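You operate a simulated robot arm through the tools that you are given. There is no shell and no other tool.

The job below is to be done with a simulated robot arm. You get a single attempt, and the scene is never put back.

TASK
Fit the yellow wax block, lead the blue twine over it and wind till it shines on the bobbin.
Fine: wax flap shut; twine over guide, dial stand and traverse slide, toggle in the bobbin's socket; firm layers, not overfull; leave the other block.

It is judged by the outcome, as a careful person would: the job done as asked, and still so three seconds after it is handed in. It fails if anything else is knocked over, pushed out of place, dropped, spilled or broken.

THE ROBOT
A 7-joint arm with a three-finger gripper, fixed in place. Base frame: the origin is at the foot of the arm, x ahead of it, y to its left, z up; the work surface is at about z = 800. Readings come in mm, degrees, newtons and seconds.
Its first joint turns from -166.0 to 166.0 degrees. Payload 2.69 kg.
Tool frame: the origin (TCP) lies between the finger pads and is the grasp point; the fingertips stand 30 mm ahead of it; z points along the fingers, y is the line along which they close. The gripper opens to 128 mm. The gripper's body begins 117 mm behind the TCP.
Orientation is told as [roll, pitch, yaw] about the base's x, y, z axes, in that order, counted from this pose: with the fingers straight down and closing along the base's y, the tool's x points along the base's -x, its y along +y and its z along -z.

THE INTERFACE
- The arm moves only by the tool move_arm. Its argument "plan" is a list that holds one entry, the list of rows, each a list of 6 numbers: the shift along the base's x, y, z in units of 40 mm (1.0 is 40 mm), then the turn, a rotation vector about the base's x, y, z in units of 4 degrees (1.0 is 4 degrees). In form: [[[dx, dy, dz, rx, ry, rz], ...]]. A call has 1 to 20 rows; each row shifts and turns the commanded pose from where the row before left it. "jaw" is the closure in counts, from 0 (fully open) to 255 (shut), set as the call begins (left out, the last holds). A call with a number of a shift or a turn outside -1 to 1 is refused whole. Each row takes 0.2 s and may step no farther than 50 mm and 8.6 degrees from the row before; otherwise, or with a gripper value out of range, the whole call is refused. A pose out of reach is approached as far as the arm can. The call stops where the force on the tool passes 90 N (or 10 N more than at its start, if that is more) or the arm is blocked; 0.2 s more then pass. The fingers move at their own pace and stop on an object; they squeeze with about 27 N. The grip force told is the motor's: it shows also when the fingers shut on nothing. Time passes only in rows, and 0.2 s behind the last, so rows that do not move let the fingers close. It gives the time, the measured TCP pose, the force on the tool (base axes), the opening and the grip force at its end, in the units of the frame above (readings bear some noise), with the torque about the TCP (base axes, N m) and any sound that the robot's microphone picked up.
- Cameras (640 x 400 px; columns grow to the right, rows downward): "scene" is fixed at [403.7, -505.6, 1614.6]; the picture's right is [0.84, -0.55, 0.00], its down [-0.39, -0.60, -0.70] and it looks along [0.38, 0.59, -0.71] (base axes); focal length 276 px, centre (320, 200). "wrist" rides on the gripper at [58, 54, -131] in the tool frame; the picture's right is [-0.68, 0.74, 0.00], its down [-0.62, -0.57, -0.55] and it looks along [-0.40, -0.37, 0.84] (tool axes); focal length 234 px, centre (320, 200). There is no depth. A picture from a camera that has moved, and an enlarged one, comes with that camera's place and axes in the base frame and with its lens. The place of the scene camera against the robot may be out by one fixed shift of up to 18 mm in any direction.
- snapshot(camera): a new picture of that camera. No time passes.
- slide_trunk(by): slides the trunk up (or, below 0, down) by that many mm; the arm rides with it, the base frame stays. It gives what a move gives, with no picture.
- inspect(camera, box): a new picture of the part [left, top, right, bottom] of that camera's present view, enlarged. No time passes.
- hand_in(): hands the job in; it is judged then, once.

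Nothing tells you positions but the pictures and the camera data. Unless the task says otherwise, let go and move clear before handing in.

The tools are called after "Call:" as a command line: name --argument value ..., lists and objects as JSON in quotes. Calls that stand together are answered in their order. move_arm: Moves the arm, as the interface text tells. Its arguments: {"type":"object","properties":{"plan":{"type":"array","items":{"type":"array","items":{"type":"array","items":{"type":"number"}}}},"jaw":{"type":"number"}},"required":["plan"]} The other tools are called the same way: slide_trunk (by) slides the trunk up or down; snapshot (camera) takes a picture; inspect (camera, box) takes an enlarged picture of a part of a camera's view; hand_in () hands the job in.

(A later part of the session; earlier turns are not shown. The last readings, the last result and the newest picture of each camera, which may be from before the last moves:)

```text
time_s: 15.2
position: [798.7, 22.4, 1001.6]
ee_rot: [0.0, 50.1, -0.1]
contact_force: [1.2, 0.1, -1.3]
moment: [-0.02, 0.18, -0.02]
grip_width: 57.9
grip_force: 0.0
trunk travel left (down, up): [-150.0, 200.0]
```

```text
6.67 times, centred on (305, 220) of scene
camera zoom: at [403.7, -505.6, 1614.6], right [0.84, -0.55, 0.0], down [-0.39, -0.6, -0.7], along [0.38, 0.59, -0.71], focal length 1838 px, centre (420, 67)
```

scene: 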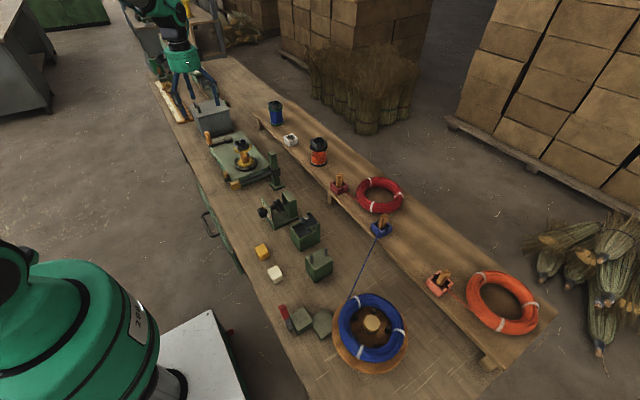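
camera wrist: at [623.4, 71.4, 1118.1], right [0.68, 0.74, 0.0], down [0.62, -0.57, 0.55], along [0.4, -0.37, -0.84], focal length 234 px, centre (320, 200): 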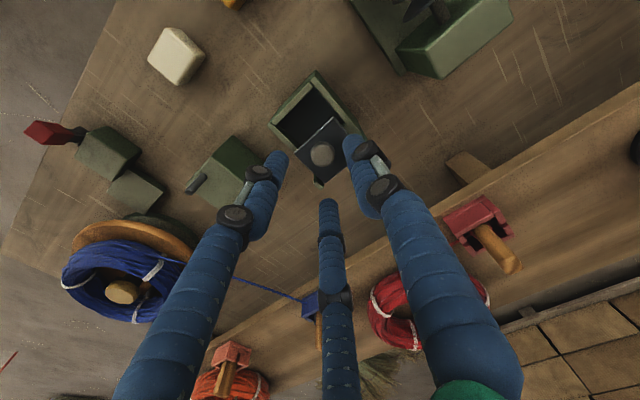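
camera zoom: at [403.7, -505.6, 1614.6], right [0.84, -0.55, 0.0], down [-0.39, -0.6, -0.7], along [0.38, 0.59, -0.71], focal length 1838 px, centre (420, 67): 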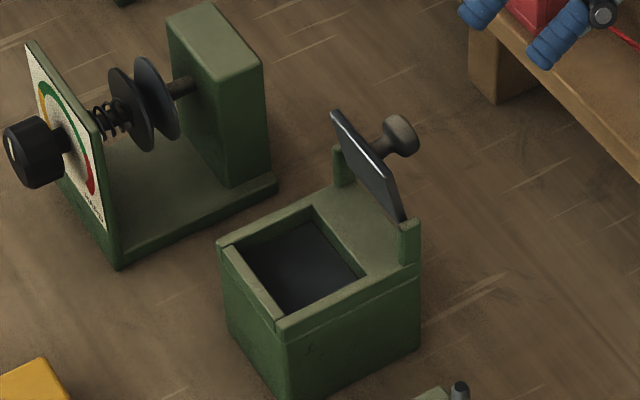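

The flap stays open. Now I return the tool to vertical and look closely at the yellow wax block.

Call:
move_arm --plan '[[[-0.6, 0.2, 0.2, 0, -0.963, 0], [-0.69, 0.2, 0.1, 0, -0.963, 0], [-0.69, 0.2, 0, 0, -0.963, 0], [-0.69, 0.2, 0, 0, -0.963, 0], [-0.69, 0.2, 0, 0, -0.963, 0], [-0.69, 0.2, 0, 0, -0.963, 0], [-0.69, 0.2, 0, 0, -0.963, 0], [-0.69, 0.2, 0, 0, -0.963, 0], [-0.69, 0.2, 0, 0, -0.963, 0], [-0.69, 0.2, 0, 0, -0.963, 0], [-0.69, 0.2, 0, 0, -0.963, 0], [-0.69, 0.2, 0, 0, -0.963, 0], [-0.69, 0.2, 0, 0, -0.963, 0]]]' --jaw 0

Call:
snapshot --camera "wrist"

Call:
inspect --camera "wrist" --box '[260, 140, 400, 260]'

```text
time_s: 18.0
position: [441.5, 126.4, 1012.0]
ee_rot: [0.0, -0.1, 0.0]
contact_force: [-0.2, -0.3, -0.4]
moment: [0.01, 0.05, 0.0]
grip_width: 128.0
grip_force: 0.1
trunk travel left (down, up): [-150.0, 200.0]
```

```text
taken
camera wrist: at [383.2, 178.6, 1145.5], right [0.68, 0.74, 0.0], down [0.61, -0.57, 0.55], along [0.41, -0.37, -0.84], focal length 234 px, centre (320, 200)
```

wrist: 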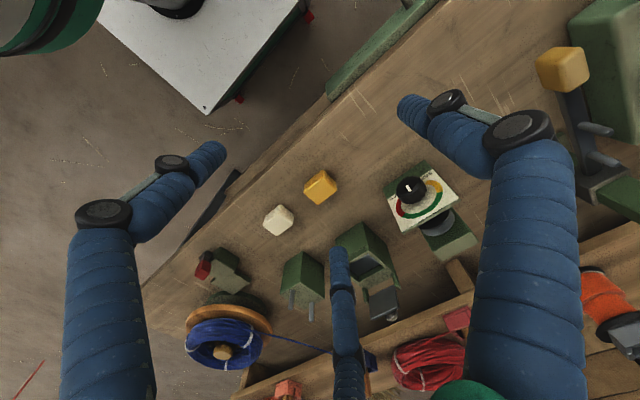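

```text
3.33 times, centred on (330, 200) of wrist
camera zoom: at [383.2, 178.6, 1145.5], right [0.68, 0.74, 0.0], down [0.61, -0.57, 0.55], along [0.41, -0.37, -0.84], focal length 781 px, centre (287, 200)
```

zoom: 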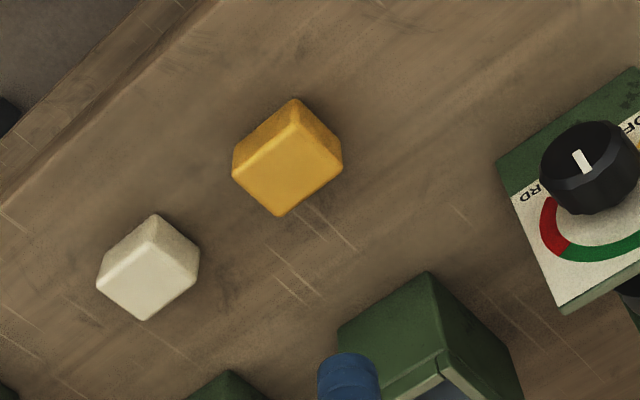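

The wax measures roughly 34 × 41 × 30 mm centred at (521, 52); the pocket is shallow (about 10 mm), so I'll grip only the block's upper part. Moving above it with the jaws at about 70 mm.

Call:
move_arm --plan '[[[0.66, -0.61, -0.5, 0, 0, 0], [0.66, -0.61, -0.5, 0, 0, 0], [0.66, -0.62, -0.5, 0, 0, 0], [0, 0, -0.6, 0, 0, 0]]]' --jaw 115

Call:
snapshot --camera "wrist"

Call:
inspect --camera "scene" --box '[230, 200, 320, 290]'

```text
time_s: 19.0
position: [523.4, 52.1, 926.3]
ee_rot: [-0.1, -0.1, -0.2]
contact_force: [-0.1, -1.0, 0.1]
moment: [0.02, 0.02, 0.02]
grip_width: 70.4
grip_force: 0.0
trunk travel left (down, up): [-150.0, 200.0]
```

```text
taken
camera wrist: at [465.0, 105.6, 1059.1], right [0.68, 0.74, 0.0], down [0.61, -0.57, 0.55], along [0.4, -0.37, -0.84], focal length 234 px, centre (320, 200)
```

wrist: 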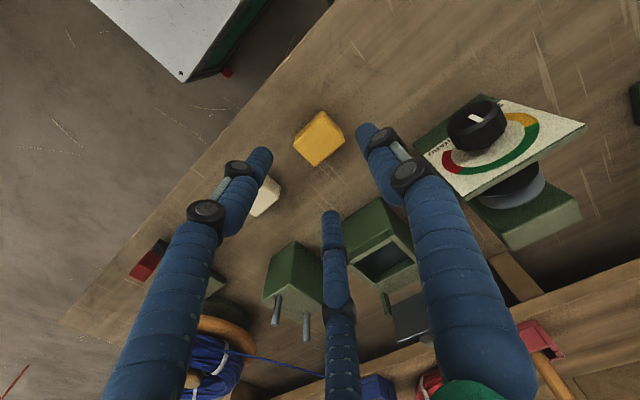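

```text
4.44 times, centred on (275, 245) of scene
camera zoom: at [403.7, -505.6, 1614.6], right [0.84, -0.55, 0.0], down [-0.39, -0.6, -0.7], along [0.38, 0.59, -0.71], focal length 1225 px, centre (520, 0)
```

zoom: 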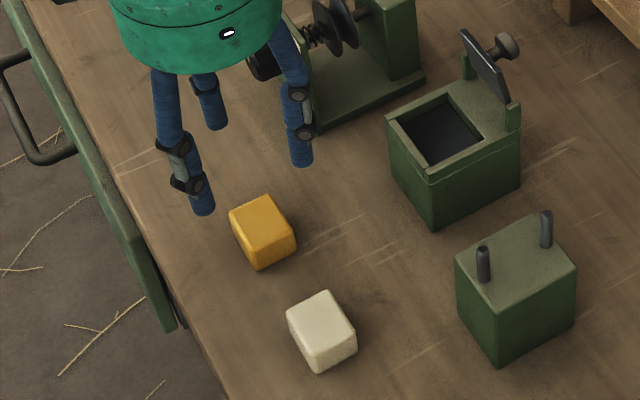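

The TCP is centred over the wax. Descending to grip its upper 16 mm and closing.

Call:
move_arm --plan '[[[0, 0, -0.7, 0, 0, 0], [0, 0, -0.7, 0, 0, 0], [0, 0, -0.65, 0, 0, 0]]]'

Call:
move_arm --plan '[[[0, 0, 0, 0, 0, 0], [0, 0, 0, 0, 0, 0]]]' --jaw 255

Call:
inspect --camera "wrist" --box '[240, 100, 400, 240]'

Call:
inspect --camera "scene" --box '[230, 200, 320, 290]'

```text
time_s: 19.8
position: [521.3, 51.1, 845.1]
ee_rot: [-0.1, -0.1, -0.1]
contact_force: [0.1, -0.2, 0.9]
moment: [0.0, 0.01, 0.03]
grip_width: 70.4
grip_force: 0.1
trunk travel left (down, up): [-150.0, 200.0]
```

```text
time_s: 20.4
position: [520.9, 51.1, 844.7]
ee_rot: [0.0, 0.1, -0.1]
contact_force: [0.5, -0.4, -0.7]
moment: [0.01, 0.01, 0.03]
grip_width: 42.4
grip_force: 26.6
trunk travel left (down, up): [-150.0, 200.0]
```

```text
2.86 times, centred on (320, 170) of wrist
camera zoom: at [462.3, 104.9, 978.0], right [0.68, 0.74, 0.0], down [0.61, -0.57, 0.55], along [0.4, -0.37, -0.84], focal length 669 px, centre (320, 286)
```

zoom: 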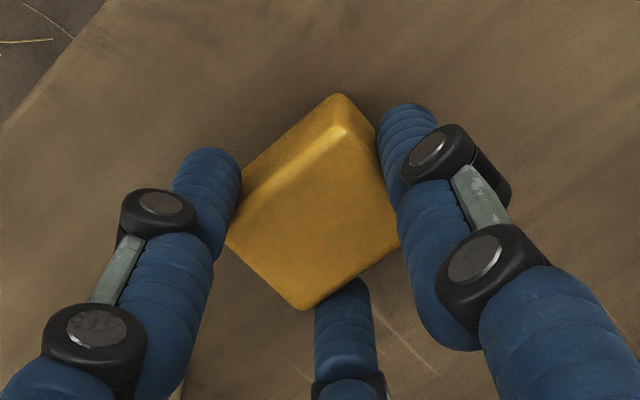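

```text
4.44 times, centred on (275, 245) of scene
camera zoom: at [403.7, -505.6, 1614.6], right [0.84, -0.55, 0.0], down [-0.39, -0.6, -0.7], along [0.38, 0.59, -0.71], focal length 1225 px, centre (520, 0)
```

zoom: 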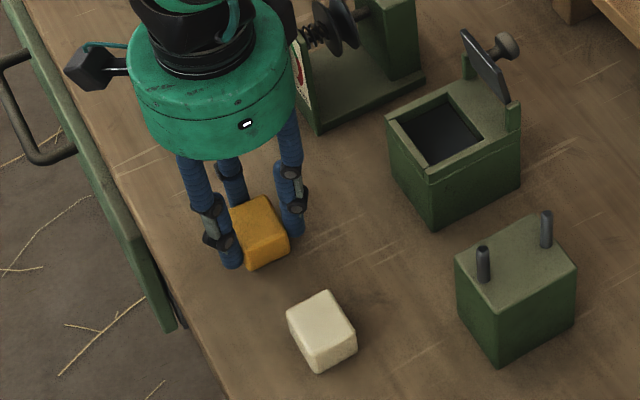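

The wax is held across its 42 mm side. I'll lift it and carry it above the pocket centre (about 661, 22).

Call:
move_arm --plan '[[[0, 0, 0.9, 0, 0, 0], [0, 0, 1, 0, 0, 0], [0, 0, 1, 0, 0, 0], [0.8, -0.18, 0.1, 0, 0, 0], [0.9, -0.18, 0, 0, 0, 0], [0.9, -0.18, 0, 0, 0, 0], [0.88, -0.18, 0, 0, 0, 0]]]'

Call:
snapshot --camera "wrist"

Call:
inspect --camera "wrist" --box '[260, 80, 400, 220]'

Call:
inspect --camera "scene" --box '[265, 180, 345, 260]'

```text
time_s: 22.0
position: [660.6, 22.6, 966.7]
ee_rot: [0.0, 0.0, -0.1]
contact_force: [-0.1, -0.2, -0.7]
moment: [-0.01, -0.09, 0.01]
grip_width: 42.6
grip_force: 26.8
trunk travel left (down, up): [-150.0, 200.0]
```

```text
taken
camera wrist: at [601.8, 75.7, 1099.0], right [0.68, 0.74, 0.0], down [0.61, -0.57, 0.55], along [0.4, -0.37, -0.84], focal length 234 px, centre (320, 200)
```

wrist: 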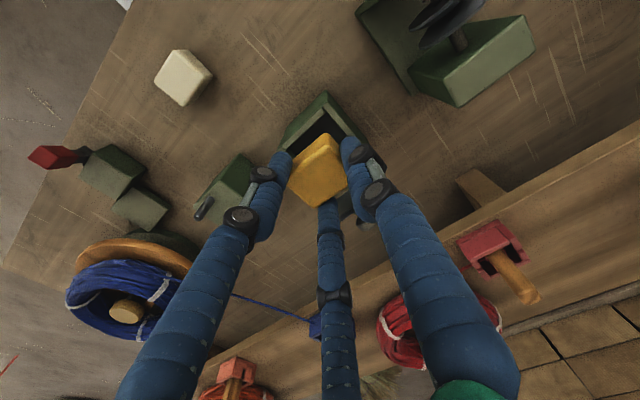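

```text
2.86 times, centred on (330, 150) of wrist
camera zoom: at [601.8, 75.7, 1099.0], right [0.68, 0.74, 0.0], down [0.61, -0.57, 0.55], along [0.4, -0.37, -0.84], focal length 669 px, centre (291, 343)
```

zoom: 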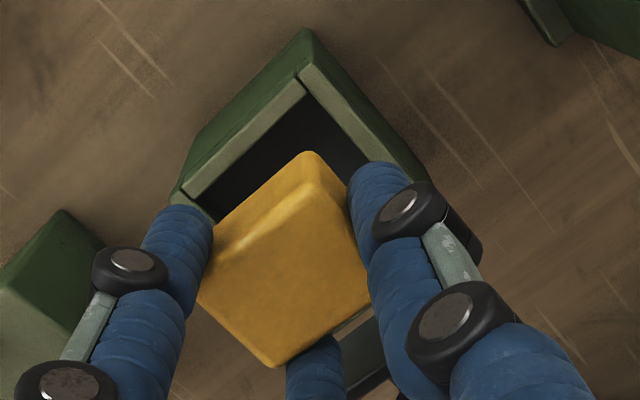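

```text
5.00 times, centred on (305, 220) of scene
camera zoom: at [403.7, -505.6, 1614.6], right [0.84, -0.55, 0.0], down [-0.39, -0.6, -0.7], along [0.38, 0.59, -0.71], focal length 1378 px, centre (395, 100)
```

zoom: 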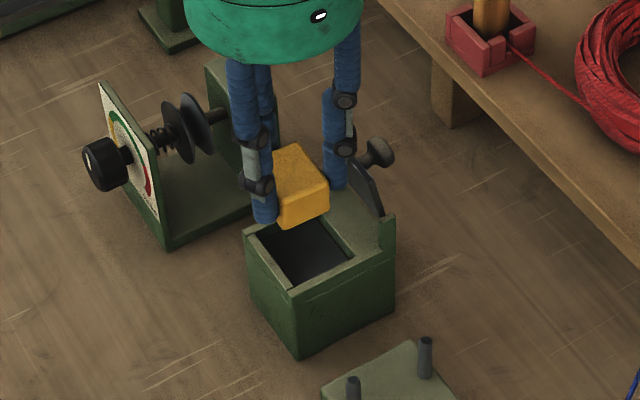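

Call:
move_arm --plan '[[[0, 0, -0.6, 0, 0, 0], [0, 0, -0.6, 0, 0, 0]]]'

Call:
inspect --camera "wrist" --box '[260, 80, 400, 220]'

Call:
inspect --camera "scene" --box '[275, 190, 335, 250]'

```text
time_s: 22.6
position: [661.9, 24.2, 919.0]
ee_rot: [0.0, -0.1, -0.1]
contact_force: [-0.9, 1.0, 14.7]
moment: [-0.16, 0.29, 0.01]
grip_width: 42.3
grip_force: 27.5
trunk travel left (down, up): [-150.0, 200.0]
```

```text
2.86 times, centred on (330, 150) of wrist
camera zoom: at [602.5, 76.9, 1051.8], right [0.68, 0.74, 0.0], down [0.61, -0.57, 0.55], along [0.41, -0.37, -0.83], focal length 669 px, centre (291, 343)
```

zoom: 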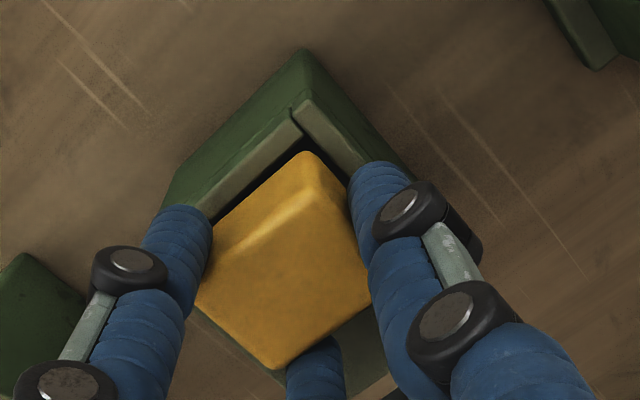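

```text
6.67 times, centred on (305, 220) of scene
camera zoom: at [403.7, -505.6, 1614.6], right [0.84, -0.55, 0.0], down [-0.39, -0.6, -0.7], along [0.38, 0.59, -0.71], focal length 1838 px, centre (420, 67)
```

zoom: 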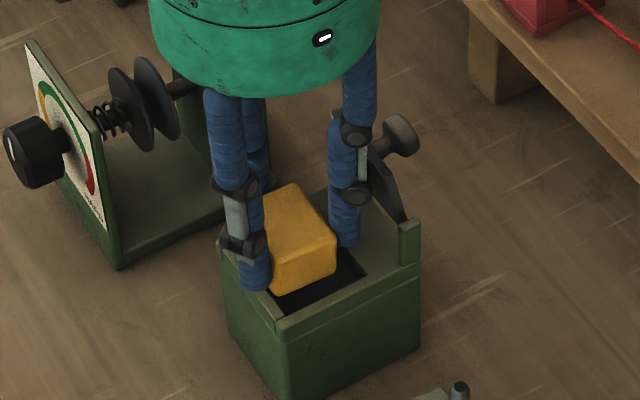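

Light contact: the moment indicates the block's -x edge is touching the -x wall. I'll lift slightly, shift +x about 4 mm and lower again.

Call:
move_arm --plan '[[[0, 0, 0.12, 0, 0, 0], [0.1, -0.03, 0, 0, 0, 0], [0, 0, 0, 0, 0, 0]]]'

Call:
move_arm --plan '[[[0, 0, -0.08, 0, 0, 0], [0, 0, -0.08, 0, 0, 0]]]'

Call:
inspect --camera "scene" --box '[275, 190, 335, 250]'

```text
time_s: 23.4
position: [665.1, 22.2, 922.6]
ee_rot: [0.0, 0.1, -0.2]
contact_force: [-0.5, -0.8, -0.7]
moment: [-0.03, -0.01, 0.04]
grip_width: 42.4
grip_force: 27.1
trunk travel left (down, up): [-150.0, 200.0]
```

```text
time_s: 24.0
position: [664.0, 23.9, 916.7]
ee_rot: [0.0, 0.0, -0.1]
contact_force: [-0.1, 0.6, -0.4]
moment: [0.0, 0.0, 0.02]
grip_width: 42.2
grip_force: 27.2
trunk travel left (down, up): [-150.0, 200.0]
```

```text
6.67 times, centred on (305, 220) of scene
camera zoom: at [403.7, -505.6, 1614.6], right [0.84, -0.55, 0.0], down [-0.39, -0.6, -0.7], along [0.38, 0.59, -0.71], focal length 1838 px, centre (420, 67)
```

zoom: 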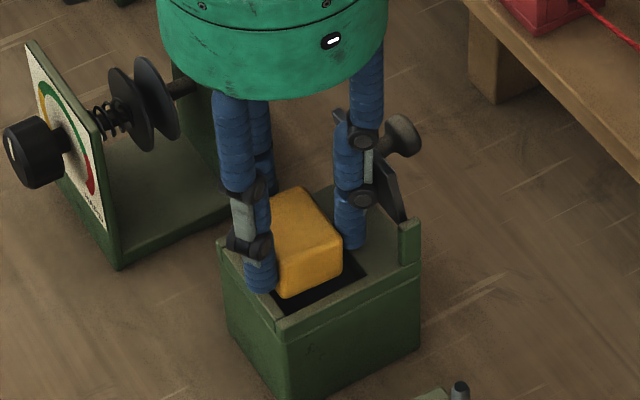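

Call:
move_arm --plan '[[[0, 0, -0.08, 0, 0, 0], [0, 0, -0.08, 0, 0, 0]]]'

Call:
inspect --camera "scene" --box '[275, 190, 335, 250]'

Call:
inspect --camera "wrist" --box '[260, 80, 400, 220]'

```text
time_s: 24.6
position: [664.7, 22.5, 910.3]
ee_rot: [0.1, -0.1, -0.1]
contact_force: [-0.7, -1.1, -1.2]
moment: [0.02, -0.01, 0.03]
grip_width: 42.1
grip_force: 26.9
trunk travel left (down, up): [-150.0, 200.0]
```

```text
6.67 times, centred on (305, 220) of scene
camera zoom: at [403.7, -505.6, 1614.6], right [0.84, -0.55, 0.0], down [-0.39, -0.6, -0.7], along [0.38, 0.59, -0.71], focal length 1838 px, centre (420, 67)
```

zoom: 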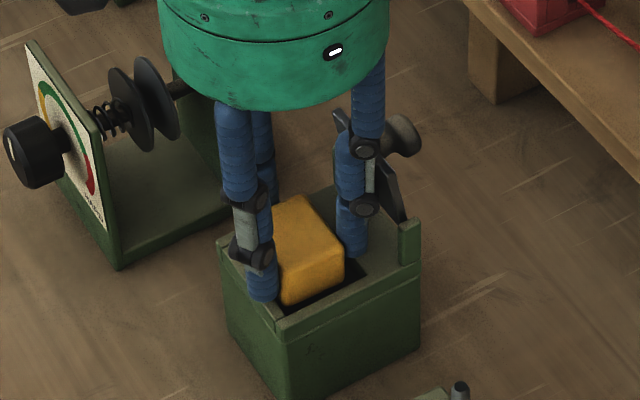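

```text
2.86 times, centred on (330, 150) of wrist
camera zoom: at [605.9, 74.9, 1043.7], right [0.68, 0.74, 0.0], down [0.61, -0.57, 0.55], along [0.4, -0.37, -0.84], focal length 669 px, centre (291, 343)
```

zoom: 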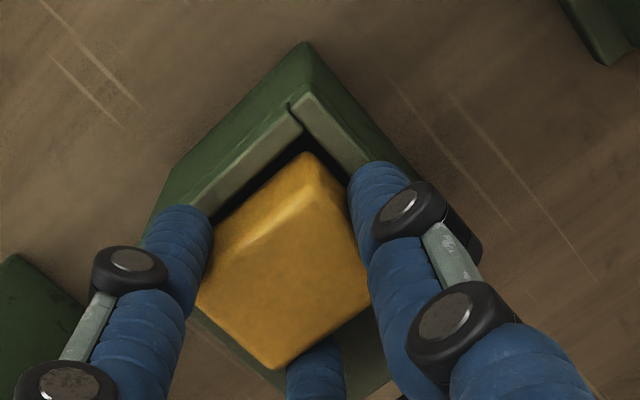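

Call:
move_arm --plan '[[[0, 0, -0.06, 0, 0, 0]]]'

```text
time_s: 25.0
position: [665.1, 21.3, 909.1]
ee_rot: [0.0, -0.1, 0.0]
contact_force: [-0.3, -0.3, 1.7]
moment: [-0.03, -0.01, -0.01]
grip_width: 42.3
grip_force: 27.0
trunk travel left (down, up): [-150.0, 200.0]
```

Call:
move_arm --plan '[[[0, 0, -0.05, 0, 0, 0]]]'

```text
time_s: 25.4
position: [665.0, 21.9, 908.8]
ee_rot: [0.0, -0.2, 0.0]
contact_force: [-3.5, 2.7, 12.1]
moment: [0.08, -0.11, 0.07]
grip_width: 42.4
grip_force: 27.0
trunk travel left (down, up): [-150.0, 200.0]
```

The block is seated on the pocket floor (contact at z ≈ 909). Releasing and rising.

Call:
move_arm --plan '[[[0, 0, 0.03, 0, 0, 0], [0, 0, 0, 0, 0, 0]]]' --jaw 135

Call:
move_arm --plan '[[[0, 0, 0.5, 0, 0, 0], [0, 0, 1, 0, 0, 0], [-0.5, 0.6, 0.6, 0, 0, 0], [-0.6, 0.6, 0.5, 0, 0, 0]]]'

Call:
inspect --camera "wrist" --box '[260, 120, 400, 260]'

Call:
inspect --camera "scene" --box '[275, 190, 335, 250]'

```text
time_s: 26.0
position: [663.7, 21.3, 908.5]
ee_rot: [0.1, 0.0, -0.1]
contact_force: [-0.7, -0.5, 0.3]
moment: [0.01, -0.02, -0.01]
grip_width: 60.3
grip_force: 0.2
trunk travel left (down, up): [-150.0, 200.0]
```

```text
time_s: 27.0
position: [619.9, 72.1, 1011.6]
ee_rot: [0.0, 0.0, -0.1]
contact_force: [1.6, 0.2, -0.1]
moment: [0.0, 0.04, -0.01]
grip_width: 60.7
grip_force: 0.0
trunk travel left (down, up): [-150.0, 200.0]
```

```text
2.86 times, centred on (330, 190) of wrist
camera zoom: at [561.2, 125.4, 1144.0], right [0.68, 0.74, 0.0], down [0.61, -0.57, 0.55], along [0.4, -0.37, -0.84], focal length 669 px, centre (291, 229)
```

zoom: 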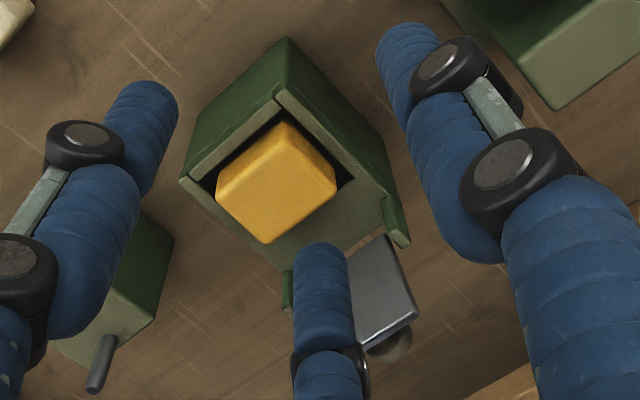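

```text
6.67 times, centred on (305, 220) of scene
camera zoom: at [403.7, -505.6, 1614.6], right [0.84, -0.55, 0.0], down [-0.39, -0.6, -0.7], along [0.38, 0.59, -0.71], focal length 1838 px, centre (420, 67)
```

zoom: 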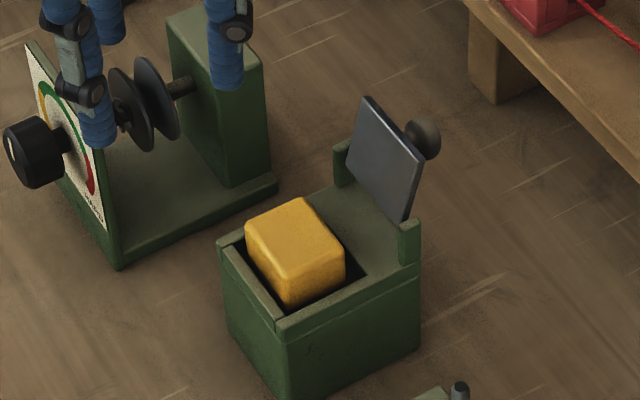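

The yellow wax sits in the pocket and the flap is open at about 103°. Now I go round behind the flap with closed fingers to push it shut.

Call:
move_arm --plan '[[[0.825, -0.25, 0, 0, 0, 0], [0.825, -0.25, 0, 0, 0, 0], [0.825, -0.25, 0, 0, 0, 0], [0.825, -0.25, 0, 0, 0, 0], [0.825, -0.25, 0, 0, 0, 0], [0, 0, -0.85, 0, 0, 0], [0, 0, -0.85, 0, 0, 0]]]' --jaw 255

Call:
inspect --camera "scene" --box '[275, 180, 345, 250]'

```text
time_s: 28.6
position: [786.2, 18.4, 942.5]
ee_rot: [0.1, -0.1, -0.1]
contact_force: [-0.3, 1.3, 0.4]
moment: [0.03, 0.0, 0.07]
grip_width: 2.2
grip_force: 27.1
trunk travel left (down, up): [-150.0, 200.0]
```

```text
5.71 times, centred on (310, 215) of scene
camera zoom: at [403.7, -505.6, 1614.6], right [0.84, -0.55, 0.0], down [-0.39, -0.6, -0.7], along [0.38, 0.59, -0.71], focal length 1575 px, centre (377, 114)
```

zoom: 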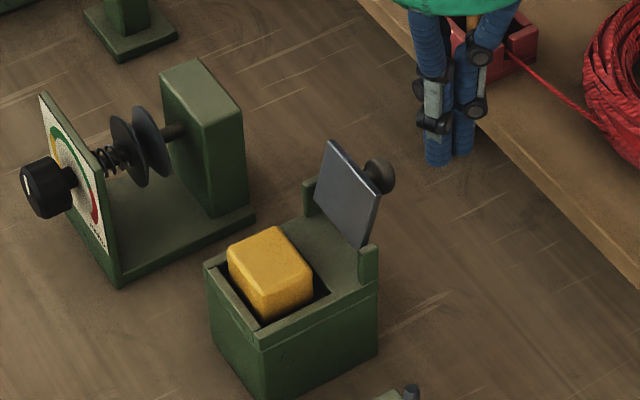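

Call:
move_arm --plan '[[[-0.4, 0.08, 0, 0, 0, 0], [-0.4, 0, 0, 0, 0, 0], [-0.35, 0, 0, 0, 0, 0], [-0.35, 0, 0, 0, 0, 0]]]'

Call:
inspect --camera "scene" --box '[275, 180, 345, 250]'

```text
time_s: 29.6
position: [724.0, 23.7, 943.8]
ee_rot: [0.0, -0.1, -0.1]
contact_force: [-0.4, 0.5, 0.1]
moment: [0.0, 0.03, 0.0]
grip_width: 1.9
grip_force: 26.8
trunk travel left (down, up): [-150.0, 200.0]
```

```text
5.71 times, centred on (310, 215) of scene
camera zoom: at [403.7, -505.6, 1614.6], right [0.84, -0.55, 0.0], down [-0.39, -0.6, -0.7], along [0.38, 0.59, -0.71], focal length 1575 px, centre (377, 114)
```

zoom: 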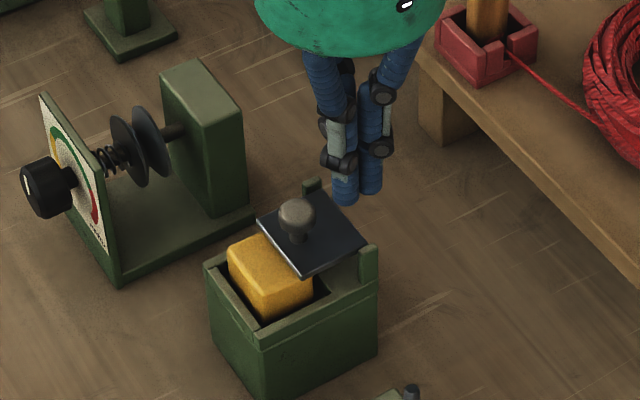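

The flap dropped shut onto the wax, back at its level position with its edge on the block. Next I'll look at the dial face from the front, with the tool tilted so the camera sees the knob's pointer.

Call:
move_arm --plan '[[[0.2, 0, 0.9, 0, 0, 0], [-0.6, 0.4, 0.8, 0, -1, 0], [-0.85, 0.65, 0, 0, -1, 0], [-0.85, 0.65, 0, 0, -1, 0], [-0.85, 0.65, 0, 0, -1, 0], [-0.85, 0.65, 0, 0, -1, 0], [-0.85, 0.65, 0, 0, -1, 0], [-0.85, 0.65, 0, 0, -1, 0], [-0.3, 0.1, -0.7, 0, -1, 0], [0, 0, -0.7, 0, 0, 0], [0, 0, -0.4, 0, 0, 0]]]'

Call:
snapshot --camera "wrist"

Call:
inspect --camera "wrist" --box '[240, 120, 400, 260]'

```text
time_s: 32.0
position: [493.1, 200.2, 939.8]
ee_rot: [0.1, -32.1, -0.1]
contact_force: [0.4, -0.3, 0.0]
moment: [0.0, -0.01, 0.0]
grip_width: 2.1
grip_force: 26.8
trunk travel left (down, up): [-150.0, 200.0]
```

```text
taken
camera wrist: at [373.7, 253.4, 1021.5], right [0.57, 0.74, 0.36], down [0.23, -0.57, 0.79], along [0.79, -0.37, -0.49], focal length 234 px, centre (320, 200)
```

wrist: 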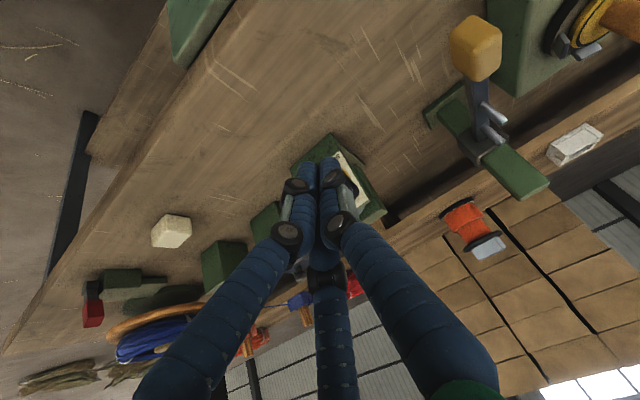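

```text
2.86 times, centred on (320, 190) of wrist
camera zoom: at [373.7, 253.4, 1021.5], right [0.57, 0.74, 0.36], down [0.23, -0.57, 0.79], along [0.79, -0.37, -0.49], focal length 669 px, centre (320, 229)
```

zoom: 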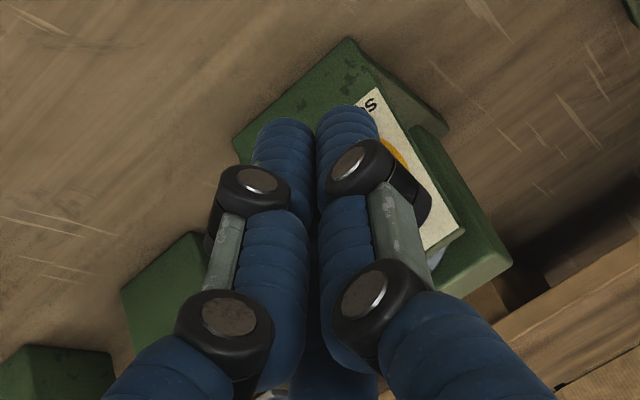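

Call:
move_arm --plan '[[[-0.2, 0, 0, 0, 0, 0], [0, 0, 0, 0, 0, 0], [0, 0, 0, 0, 0, 0]]]' --jaw 0

Call:
snapshot --camera "wrist"

Call:
inspect --camera "wrist" --box '[270, 130, 390, 240]'

```text
time_s: 32.8
position: [484.3, 198.6, 940.5]
ee_rot: [0.1, -32.1, 0.0]
contact_force: [-0.3, 0.1, 1.0]
moment: [-0.01, -0.01, 0.01]
grip_width: 128.1
grip_force: 0.1
trunk travel left (down, up): [-150.0, 200.0]
```

```text
taken
camera wrist: at [366.1, 252.9, 1021.2], right [0.57, 0.74, 0.36], down [0.23, -0.57, 0.79], along [0.79, -0.37, -0.49], focal length 234 px, centre (320, 200)
```

wrist: 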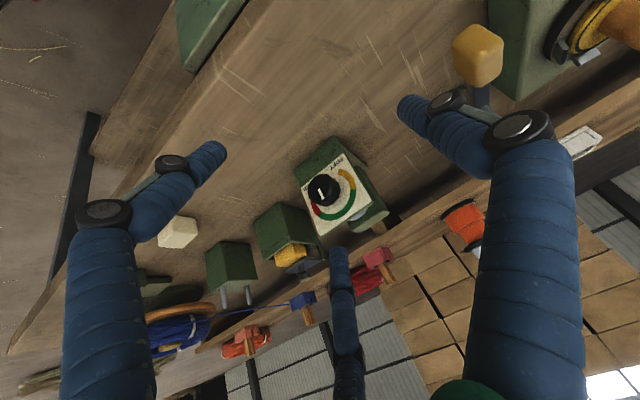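

```text
3.64 times, centred on (330, 185) of wrist
camera zoom: at [366.1, 252.9, 1021.2], right [0.57, 0.74, 0.36], down [0.23, -0.57, 0.79], along [0.79, -0.37, -0.49], focal length 852 px, centre (284, 254)
```

zoom: 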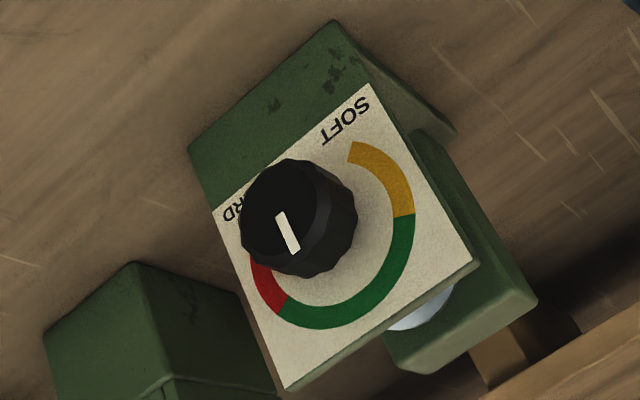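

Call:
inspect --camera "wrist" --box '[298, 160, 348, 220]'

Call:
inspect --camera "scene" --box '[258, 195, 288, 225]'

```text
6.67 times, centred on (323, 190) of wrist
camera zoom: at [366.1, 252.9, 1021.2], right [0.57, 0.74, 0.36], down [0.23, -0.57, 0.79], along [0.79, -0.37, -0.49], focal length 1561 px, centre (300, 267)
```

zoom: 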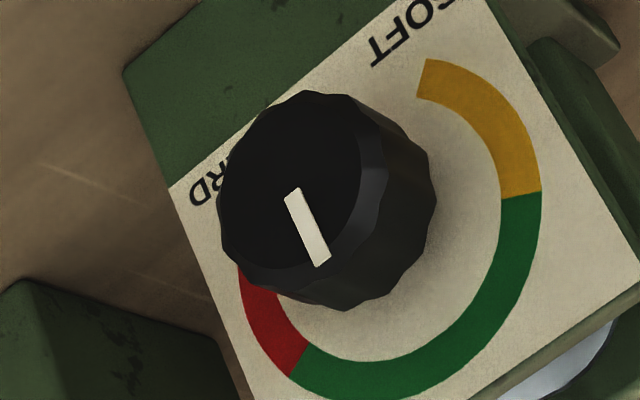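

```text
13.33 times, centred on (273, 210) of scene
camera zoom: at [403.7, -505.6, 1614.6], right [0.84, -0.55, 0.0], down [-0.39, -0.6, -0.7], along [0.38, 0.59, -0.71], focal length 3675 px, centre (947, 67)
```

zoom: 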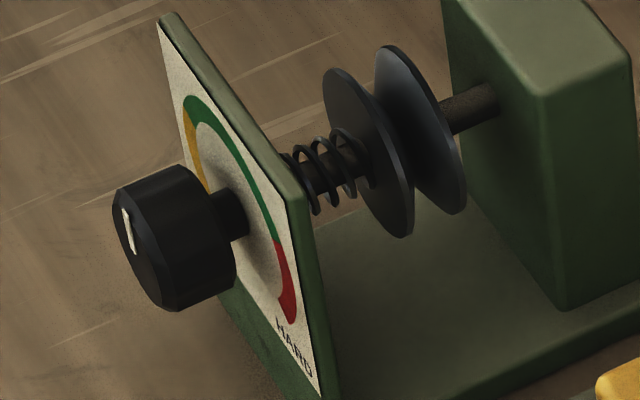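

The knob's pointer stands straight up, in the middle of the green band (green spans about ±65° from vertical), so the tension dial is already right. Next I'll view the blue toggle in its dock on the shelf.

Call:
move_arm --plan '[[[-0.2, 0, 1, 0, 1, 0], [0, 0, 1, 0, 1, 0], [0.85, -0.75, 0.1, 0, 1, 0], [0.85, -0.75, 0.1, 0, 1, 0], [0.85, -0.75, 0.1, 0, 1, 0], [0.85, -0.75, 0.1, 0, 1, 0], [0.85, -0.75, 0.1, 0, 1, 0], [0.85, -0.75, 0.1, 0, 1, 0], [0.85, -0.75, 0.1, 0, 0, 0], [0.85, -0.75, 0.1, 0, 0, 0], [0.85, -0.75, 0.1, 0, 0, 0]]]' --jaw 0

Call:
snapshot --camera "wrist"

Call:
inspect --camera "wrist" --box '[250, 130, 390, 270]'

Call:
inspect --camera "scene" --box '[355, 200, 415, 250]'

```text
time_s: 35.2
position: [786.2, -70.7, 1056.7]
ee_rot: [0.0, 0.0, -0.1]
contact_force: [-0.6, 0.2, 0.2]
moment: [0.02, -0.03, -0.03]
grip_width: 128.0
grip_force: 0.0
trunk travel left (down, up): [-150.0, 200.0]
```

```text
taken
camera wrist: at [727.5, -18.7, 1189.5], right [0.68, 0.74, 0.0], down [0.61, -0.57, 0.55], along [0.4, -0.37, -0.84], focal length 234 px, centre (320, 200)
```

wrist: 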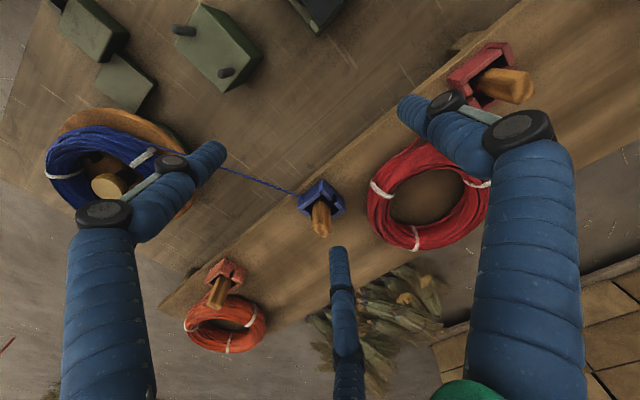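

```text
2.86 times, centred on (320, 200) of wrist
camera zoom: at [727.5, -18.7, 1189.5], right [0.68, 0.74, 0.0], down [0.61, -0.57, 0.55], along [0.4, -0.37, -0.84], focal length 669 px, centre (320, 200)
```

zoom: 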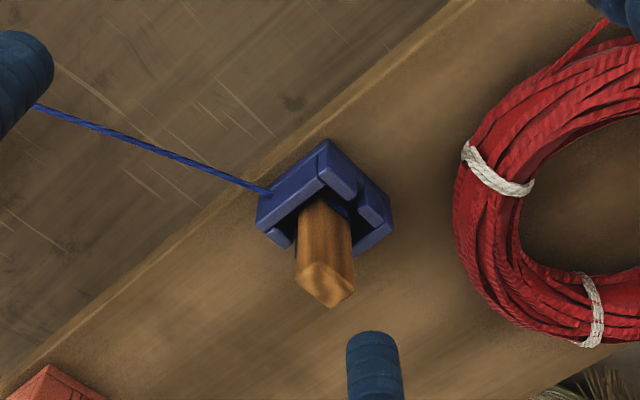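

```text
8.00 times, centred on (385, 225) of scene
camera zoom: at [403.7, -505.6, 1614.6], right [0.84, -0.55, 0.0], down [-0.39, -0.6, -0.7], along [0.38, 0.59, -0.71], focal length 2205 px, centre (-200, 0)
```

zoom: 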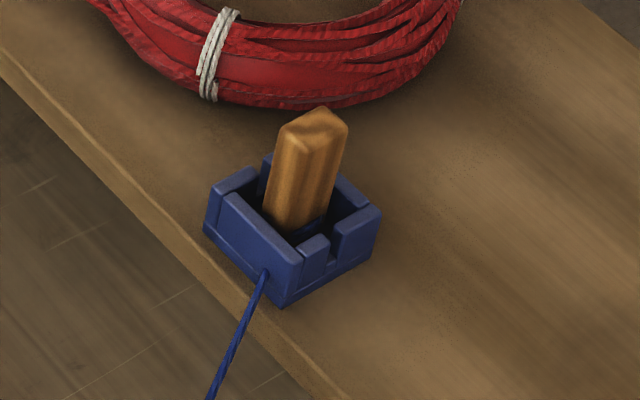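

The toggle is a square wooden post standing axis-aligned in the dock at about (867, -143), top at z ≈ 968. Before grabbing it, I want the twine line measured precisely (guide pins, exposed wax, disc gap), so I'll zoom on them.

Call:
inspect --camera "wrist" --box '[150, 0, 270, 100]'

Call:
inspect --camera "wrist" --box '[30, 0, 250, 220]'

```text
4.00 times, centred on (210, 50) of wrist
camera zoom: at [727.5, -18.7, 1189.5], right [0.68, 0.74, 0.0], down [0.61, -0.57, 0.55], along [0.4, -0.37, -0.84], focal length 937 px, centre (760, 800)
```

zoom: 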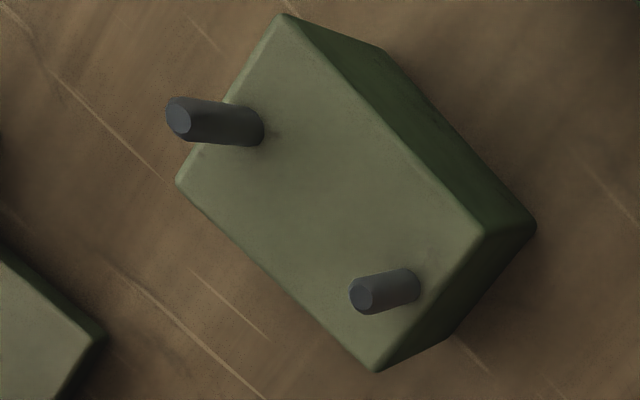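

```text
1.82 times, centred on (140, 110) of wrist
camera zoom: at [727.5, -18.7, 1189.5], right [0.68, 0.74, 0.0], down [0.61, -0.57, 0.55], along [0.4, -0.37, -0.84], focal length 426 px, centre (647, 364)
```

zoom: 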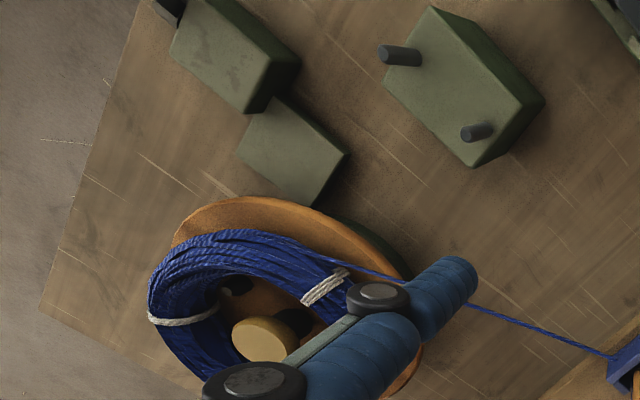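

Measured in one frame, the guide mid-line, disc gap and traverse gap all sit at x ≈ 649–650, running along the exposed strip of wax. Now I move above the toggle with jaws at about 60 mm.

Call:
move_arm --plan '[[[0.67, -0.6, -0.3, 0, 0, 0], [0.67, -0.6, -0.3, 0, 0, 0], [0.67, -0.6, -0.3, 0, 0, 0], [0, 0, 0, 0, 0, 0]]]' --jaw 130

Call:
inspect --camera "wrist" --box '[260, 110, 380, 210]'

Call:
inspect --camera "scene" --box '[340, 180, 430, 250]'

```text
time_s: 36.2
position: [866.0, -140.8, 1020.3]
ee_rot: [0.0, 0.0, 0.0]
contact_force: [0.2, -1.3, 0.3]
moment: [0.05, 0.02, -0.03]
grip_width: 62.5
grip_force: 0.1
trunk travel left (down, up): [-150.0, 200.0]
```

```text
4.00 times, centred on (320, 160) of wrist
camera zoom: at [806.9, -88.1, 1153.0], right [0.68, 0.74, 0.0], down [0.61, -0.57, 0.55], along [0.4, -0.37, -0.84], focal length 937 px, centre (320, 360)
```

zoom: 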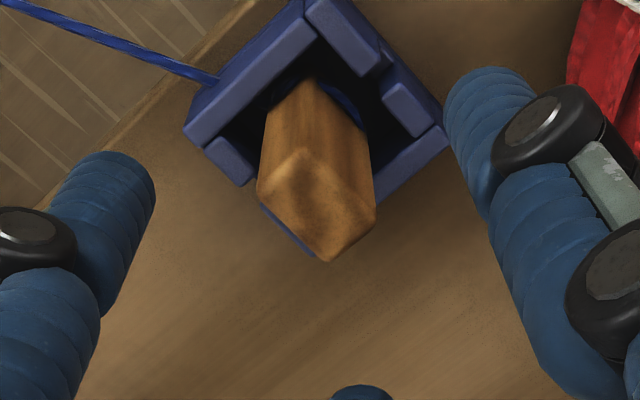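

```text
5.71 times, centred on (385, 215) of scene
camera zoom: at [403.7, -505.6, 1614.6], right [0.84, -0.55, 0.0], down [-0.39, -0.6, -0.7], along [0.38, 0.59, -0.71], focal length 1575 px, centre (-51, 114)
```

zoom: 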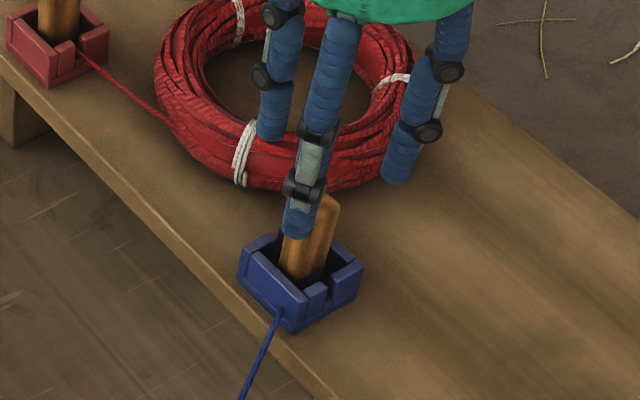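

Call:
move_arm --plan '[[[0, -0.03, -0.95, 0, 0, 0], [0, -0.02, -0.95, 0, 0, 0]]]'

Call:
move_arm --plan '[[[0, 0, 0, 0, 0, 0], [0, 0, 0, 0, 0, 0]]]' --jaw 255

Call:
inspect --camera "scene" --box '[340, 180, 430, 250]'

```text
time_s: 36.8
position: [863.4, -143.4, 945.1]
ee_rot: [0.1, 0.0, -0.1]
contact_force: [-0.4, -0.7, -0.4]
moment: [0.02, 0.01, 0.0]
grip_width: 62.9
grip_force: 0.0
trunk travel left (down, up): [-150.0, 200.0]
```

```text
time_s: 37.4
position: [866.4, -145.1, 945.1]
ee_rot: [-0.1, -0.2, -0.2]
contact_force: [12.0, -9.7, 1.6]
moment: [-0.26, -0.42, 0.18]
grip_width: 57.1
grip_force: 26.6
trunk travel left (down, up): [-150.0, 200.0]
```

```text
5.71 times, centred on (385, 215) of scene
camera zoom: at [403.7, -505.6, 1614.6], right [0.84, -0.55, 0.0], down [-0.39, -0.6, -0.7], along [0.38, 0.59, -0.71], focal length 1575 px, centre (-51, 114)
```

zoom: 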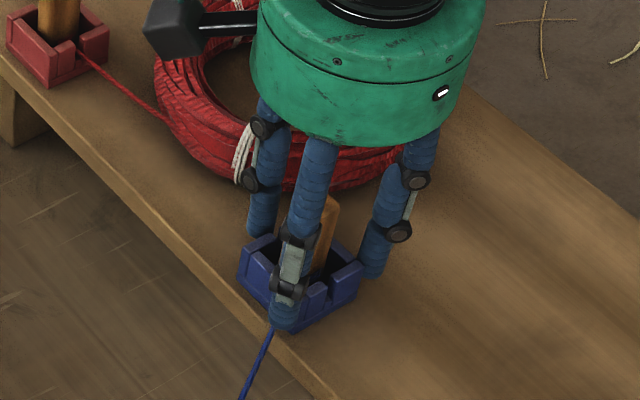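

The fingertips closed on the cup's outside wall because the rim is higher than I took it (about z 922). I'll open, rise 17 mm and close on the wood itself.

Call:
move_arm --plan '[[[0, 0, 0, 0, 0, 0], [0, 0, 0.2, 0, 0, 0], [0.05, 0.02, 0.23, 0, 0, 0], [0, 0, 0, 0, 0, 0]]]' --jaw 125

Call:
inspect --camera "scene" --box '[340, 180, 430, 250]'

Call:
inspect --camera "wrist" --box '[260, 110, 380, 210]'

```text
time_s: 38.4
position: [866.4, -142.8, 962.4]
ee_rot: [0.1, 0.0, -0.2]
contact_force: [0.0, -0.5, 0.6]
moment: [0.02, -0.01, 0.0]
grip_width: 65.2
grip_force: 0.0
trunk travel left (down, up): [-150.0, 200.0]
```

```text
5.71 times, centred on (385, 215) of scene
camera zoom: at [403.7, -505.6, 1614.6], right [0.84, -0.55, 0.0], down [-0.39, -0.6, -0.7], along [0.38, 0.59, -0.71], focal length 1575 px, centre (-51, 114)
```

zoom: 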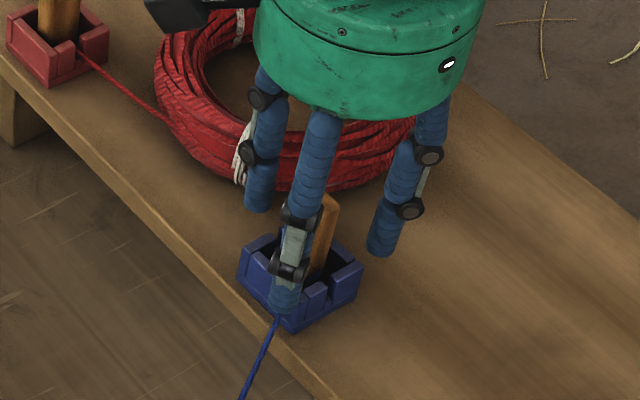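

```text
4.00 times, centred on (320, 160) of wrist
camera zoom: at [807.7, -90.0, 1094.9], right [0.68, 0.74, 0.0], down [0.61, -0.57, 0.55], along [0.4, -0.37, -0.84], focal length 937 px, centre (320, 360)
```

zoom: 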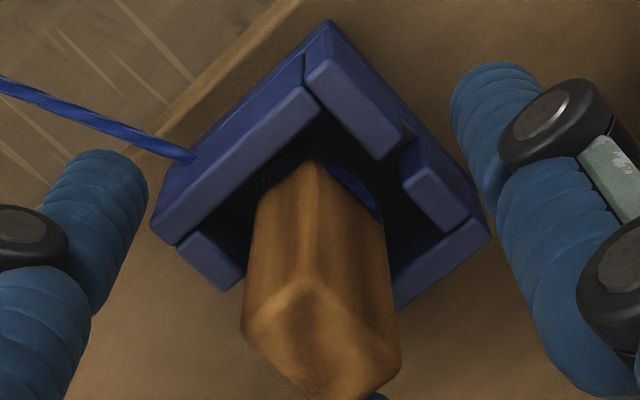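

Call:
move_arm --plan '[[[0, 0, 0, 0, 0, 0], [0, 0, 0, 0, 0, 0]]]' --jaw 255

Call:
inspect --camera "scene" --box '[340, 180, 430, 250]'

Call:
inspect --camera "wrist" --box '[260, 110, 380, 210]'

```text
time_s: 39.0
position: [866.2, -144.2, 963.4]
ee_rot: [-0.1, 0.0, -0.1]
contact_force: [0.7, -0.6, 0.1]
moment: [0.0, 0.03, -0.02]
grip_width: 18.4
grip_force: 27.3
trunk travel left (down, up): [-150.0, 200.0]
```

```text
5.71 times, centred on (385, 215) of scene
camera zoom: at [403.7, -505.6, 1614.6], right [0.84, -0.55, 0.0], down [-0.39, -0.6, -0.7], along [0.38, 0.59, -0.71], focal length 1575 px, centre (-51, 114)
```

zoom: 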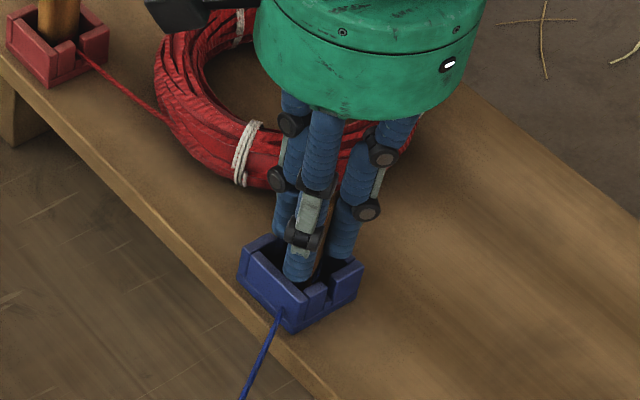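

```text
4.00 times, centred on (320, 160) of wrist
camera zoom: at [807.8, -90.1, 1094.9], right [0.68, 0.74, 0.0], down [0.61, -0.57, 0.55], along [0.4, -0.37, -0.84], focal length 937 px, centre (320, 360)
```

zoom: 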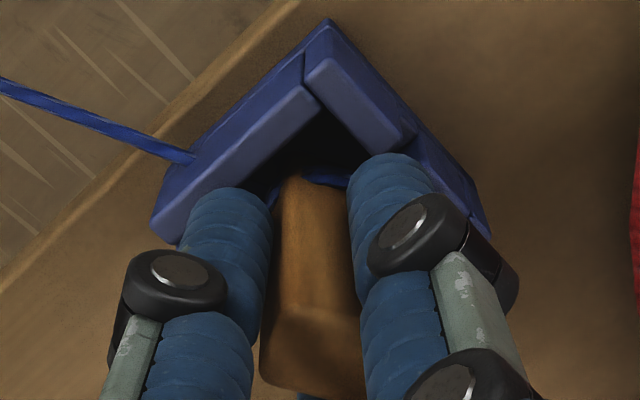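

The toggle is gripped (18 mm). Lifting it straight up out of the dock while watching the pull.

Call:
move_arm --plan '[[[0, 0, 0.3, 0, 0, 0], [0, 0, 0.4, 0, 0, 0], [0, 0, 0.5, 0, 0, 0]]]'

Call:
inspect --camera "scene" --box '[320, 150, 440, 270]'

Call:
inspect --camera "wrist" --box '[240, 90, 400, 230]'

```text
time_s: 39.8
position: [865.8, -143.2, 1011.0]
ee_rot: [0.0, 0.0, -0.1]
contact_force: [-0.7, 0.1, -0.7]
moment: [0.03, -0.01, -0.05]
grip_width: 18.1
grip_force: 26.9
trunk travel left (down, up): [-150.0, 200.0]
```

```text
3.33 times, centred on (380, 210) of scene
camera zoom: at [403.7, -505.6, 1614.6], right [0.84, -0.55, 0.0], down [-0.39, -0.6, -0.7], along [0.38, 0.59, -0.71], focal length 919 px, centre (120, 167)
```

zoom: 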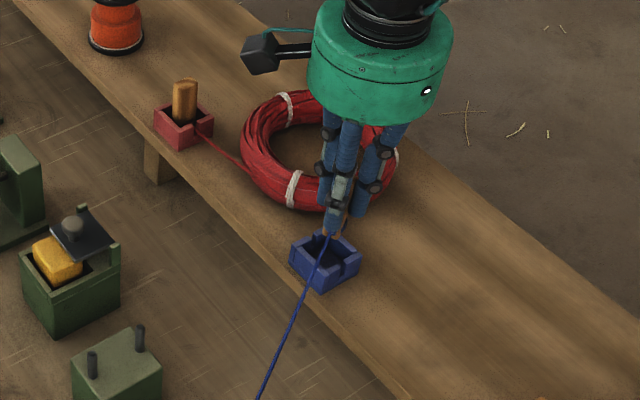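

```text
2.86 times, centred on (320, 160) of wrist
camera zoom: at [807.2, -91.1, 1143.1], right [0.68, 0.74, 0.0], down [0.61, -0.57, 0.55], along [0.4, -0.37, -0.84], focal length 669 px, centre (320, 314)
```

zoom: 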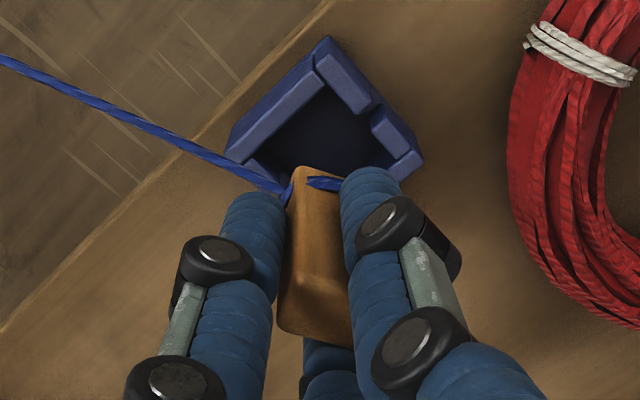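

Call:
inspect --camera "scene" --box '[360, 190, 410, 240]'

Call:
inspect --camera "wrist" --box '[290, 110, 350, 160]'

```text
8.00 times, centred on (385, 215) of scene
camera zoom: at [403.7, -505.6, 1614.6], right [0.84, -0.55, 0.0], down [-0.39, -0.6, -0.7], along [0.38, 0.59, -0.71], focal length 2205 px, centre (-200, 80)
```

zoom: 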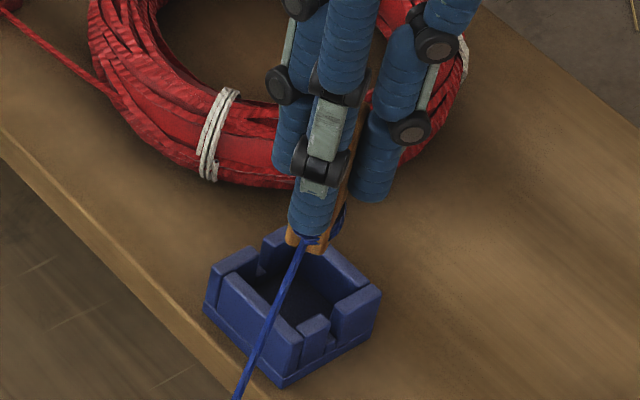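

```text
8.00 times, centred on (320, 135) of wrist
camera zoom: at [807.2, -91.1, 1143.1], right [0.68, 0.74, 0.0], down [0.61, -0.57, 0.55], along [0.4, -0.37, -0.84], focal length 1873 px, centre (320, 720)
```

zoom: 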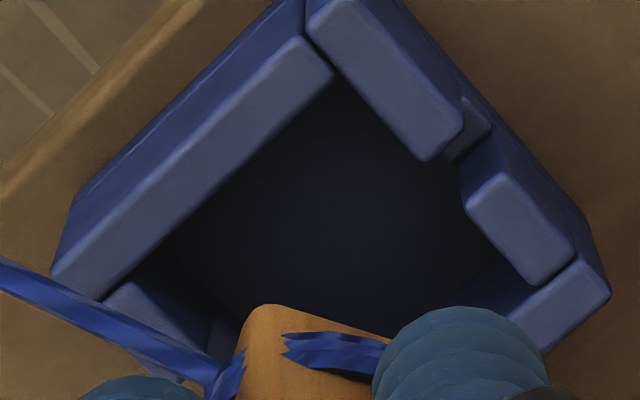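

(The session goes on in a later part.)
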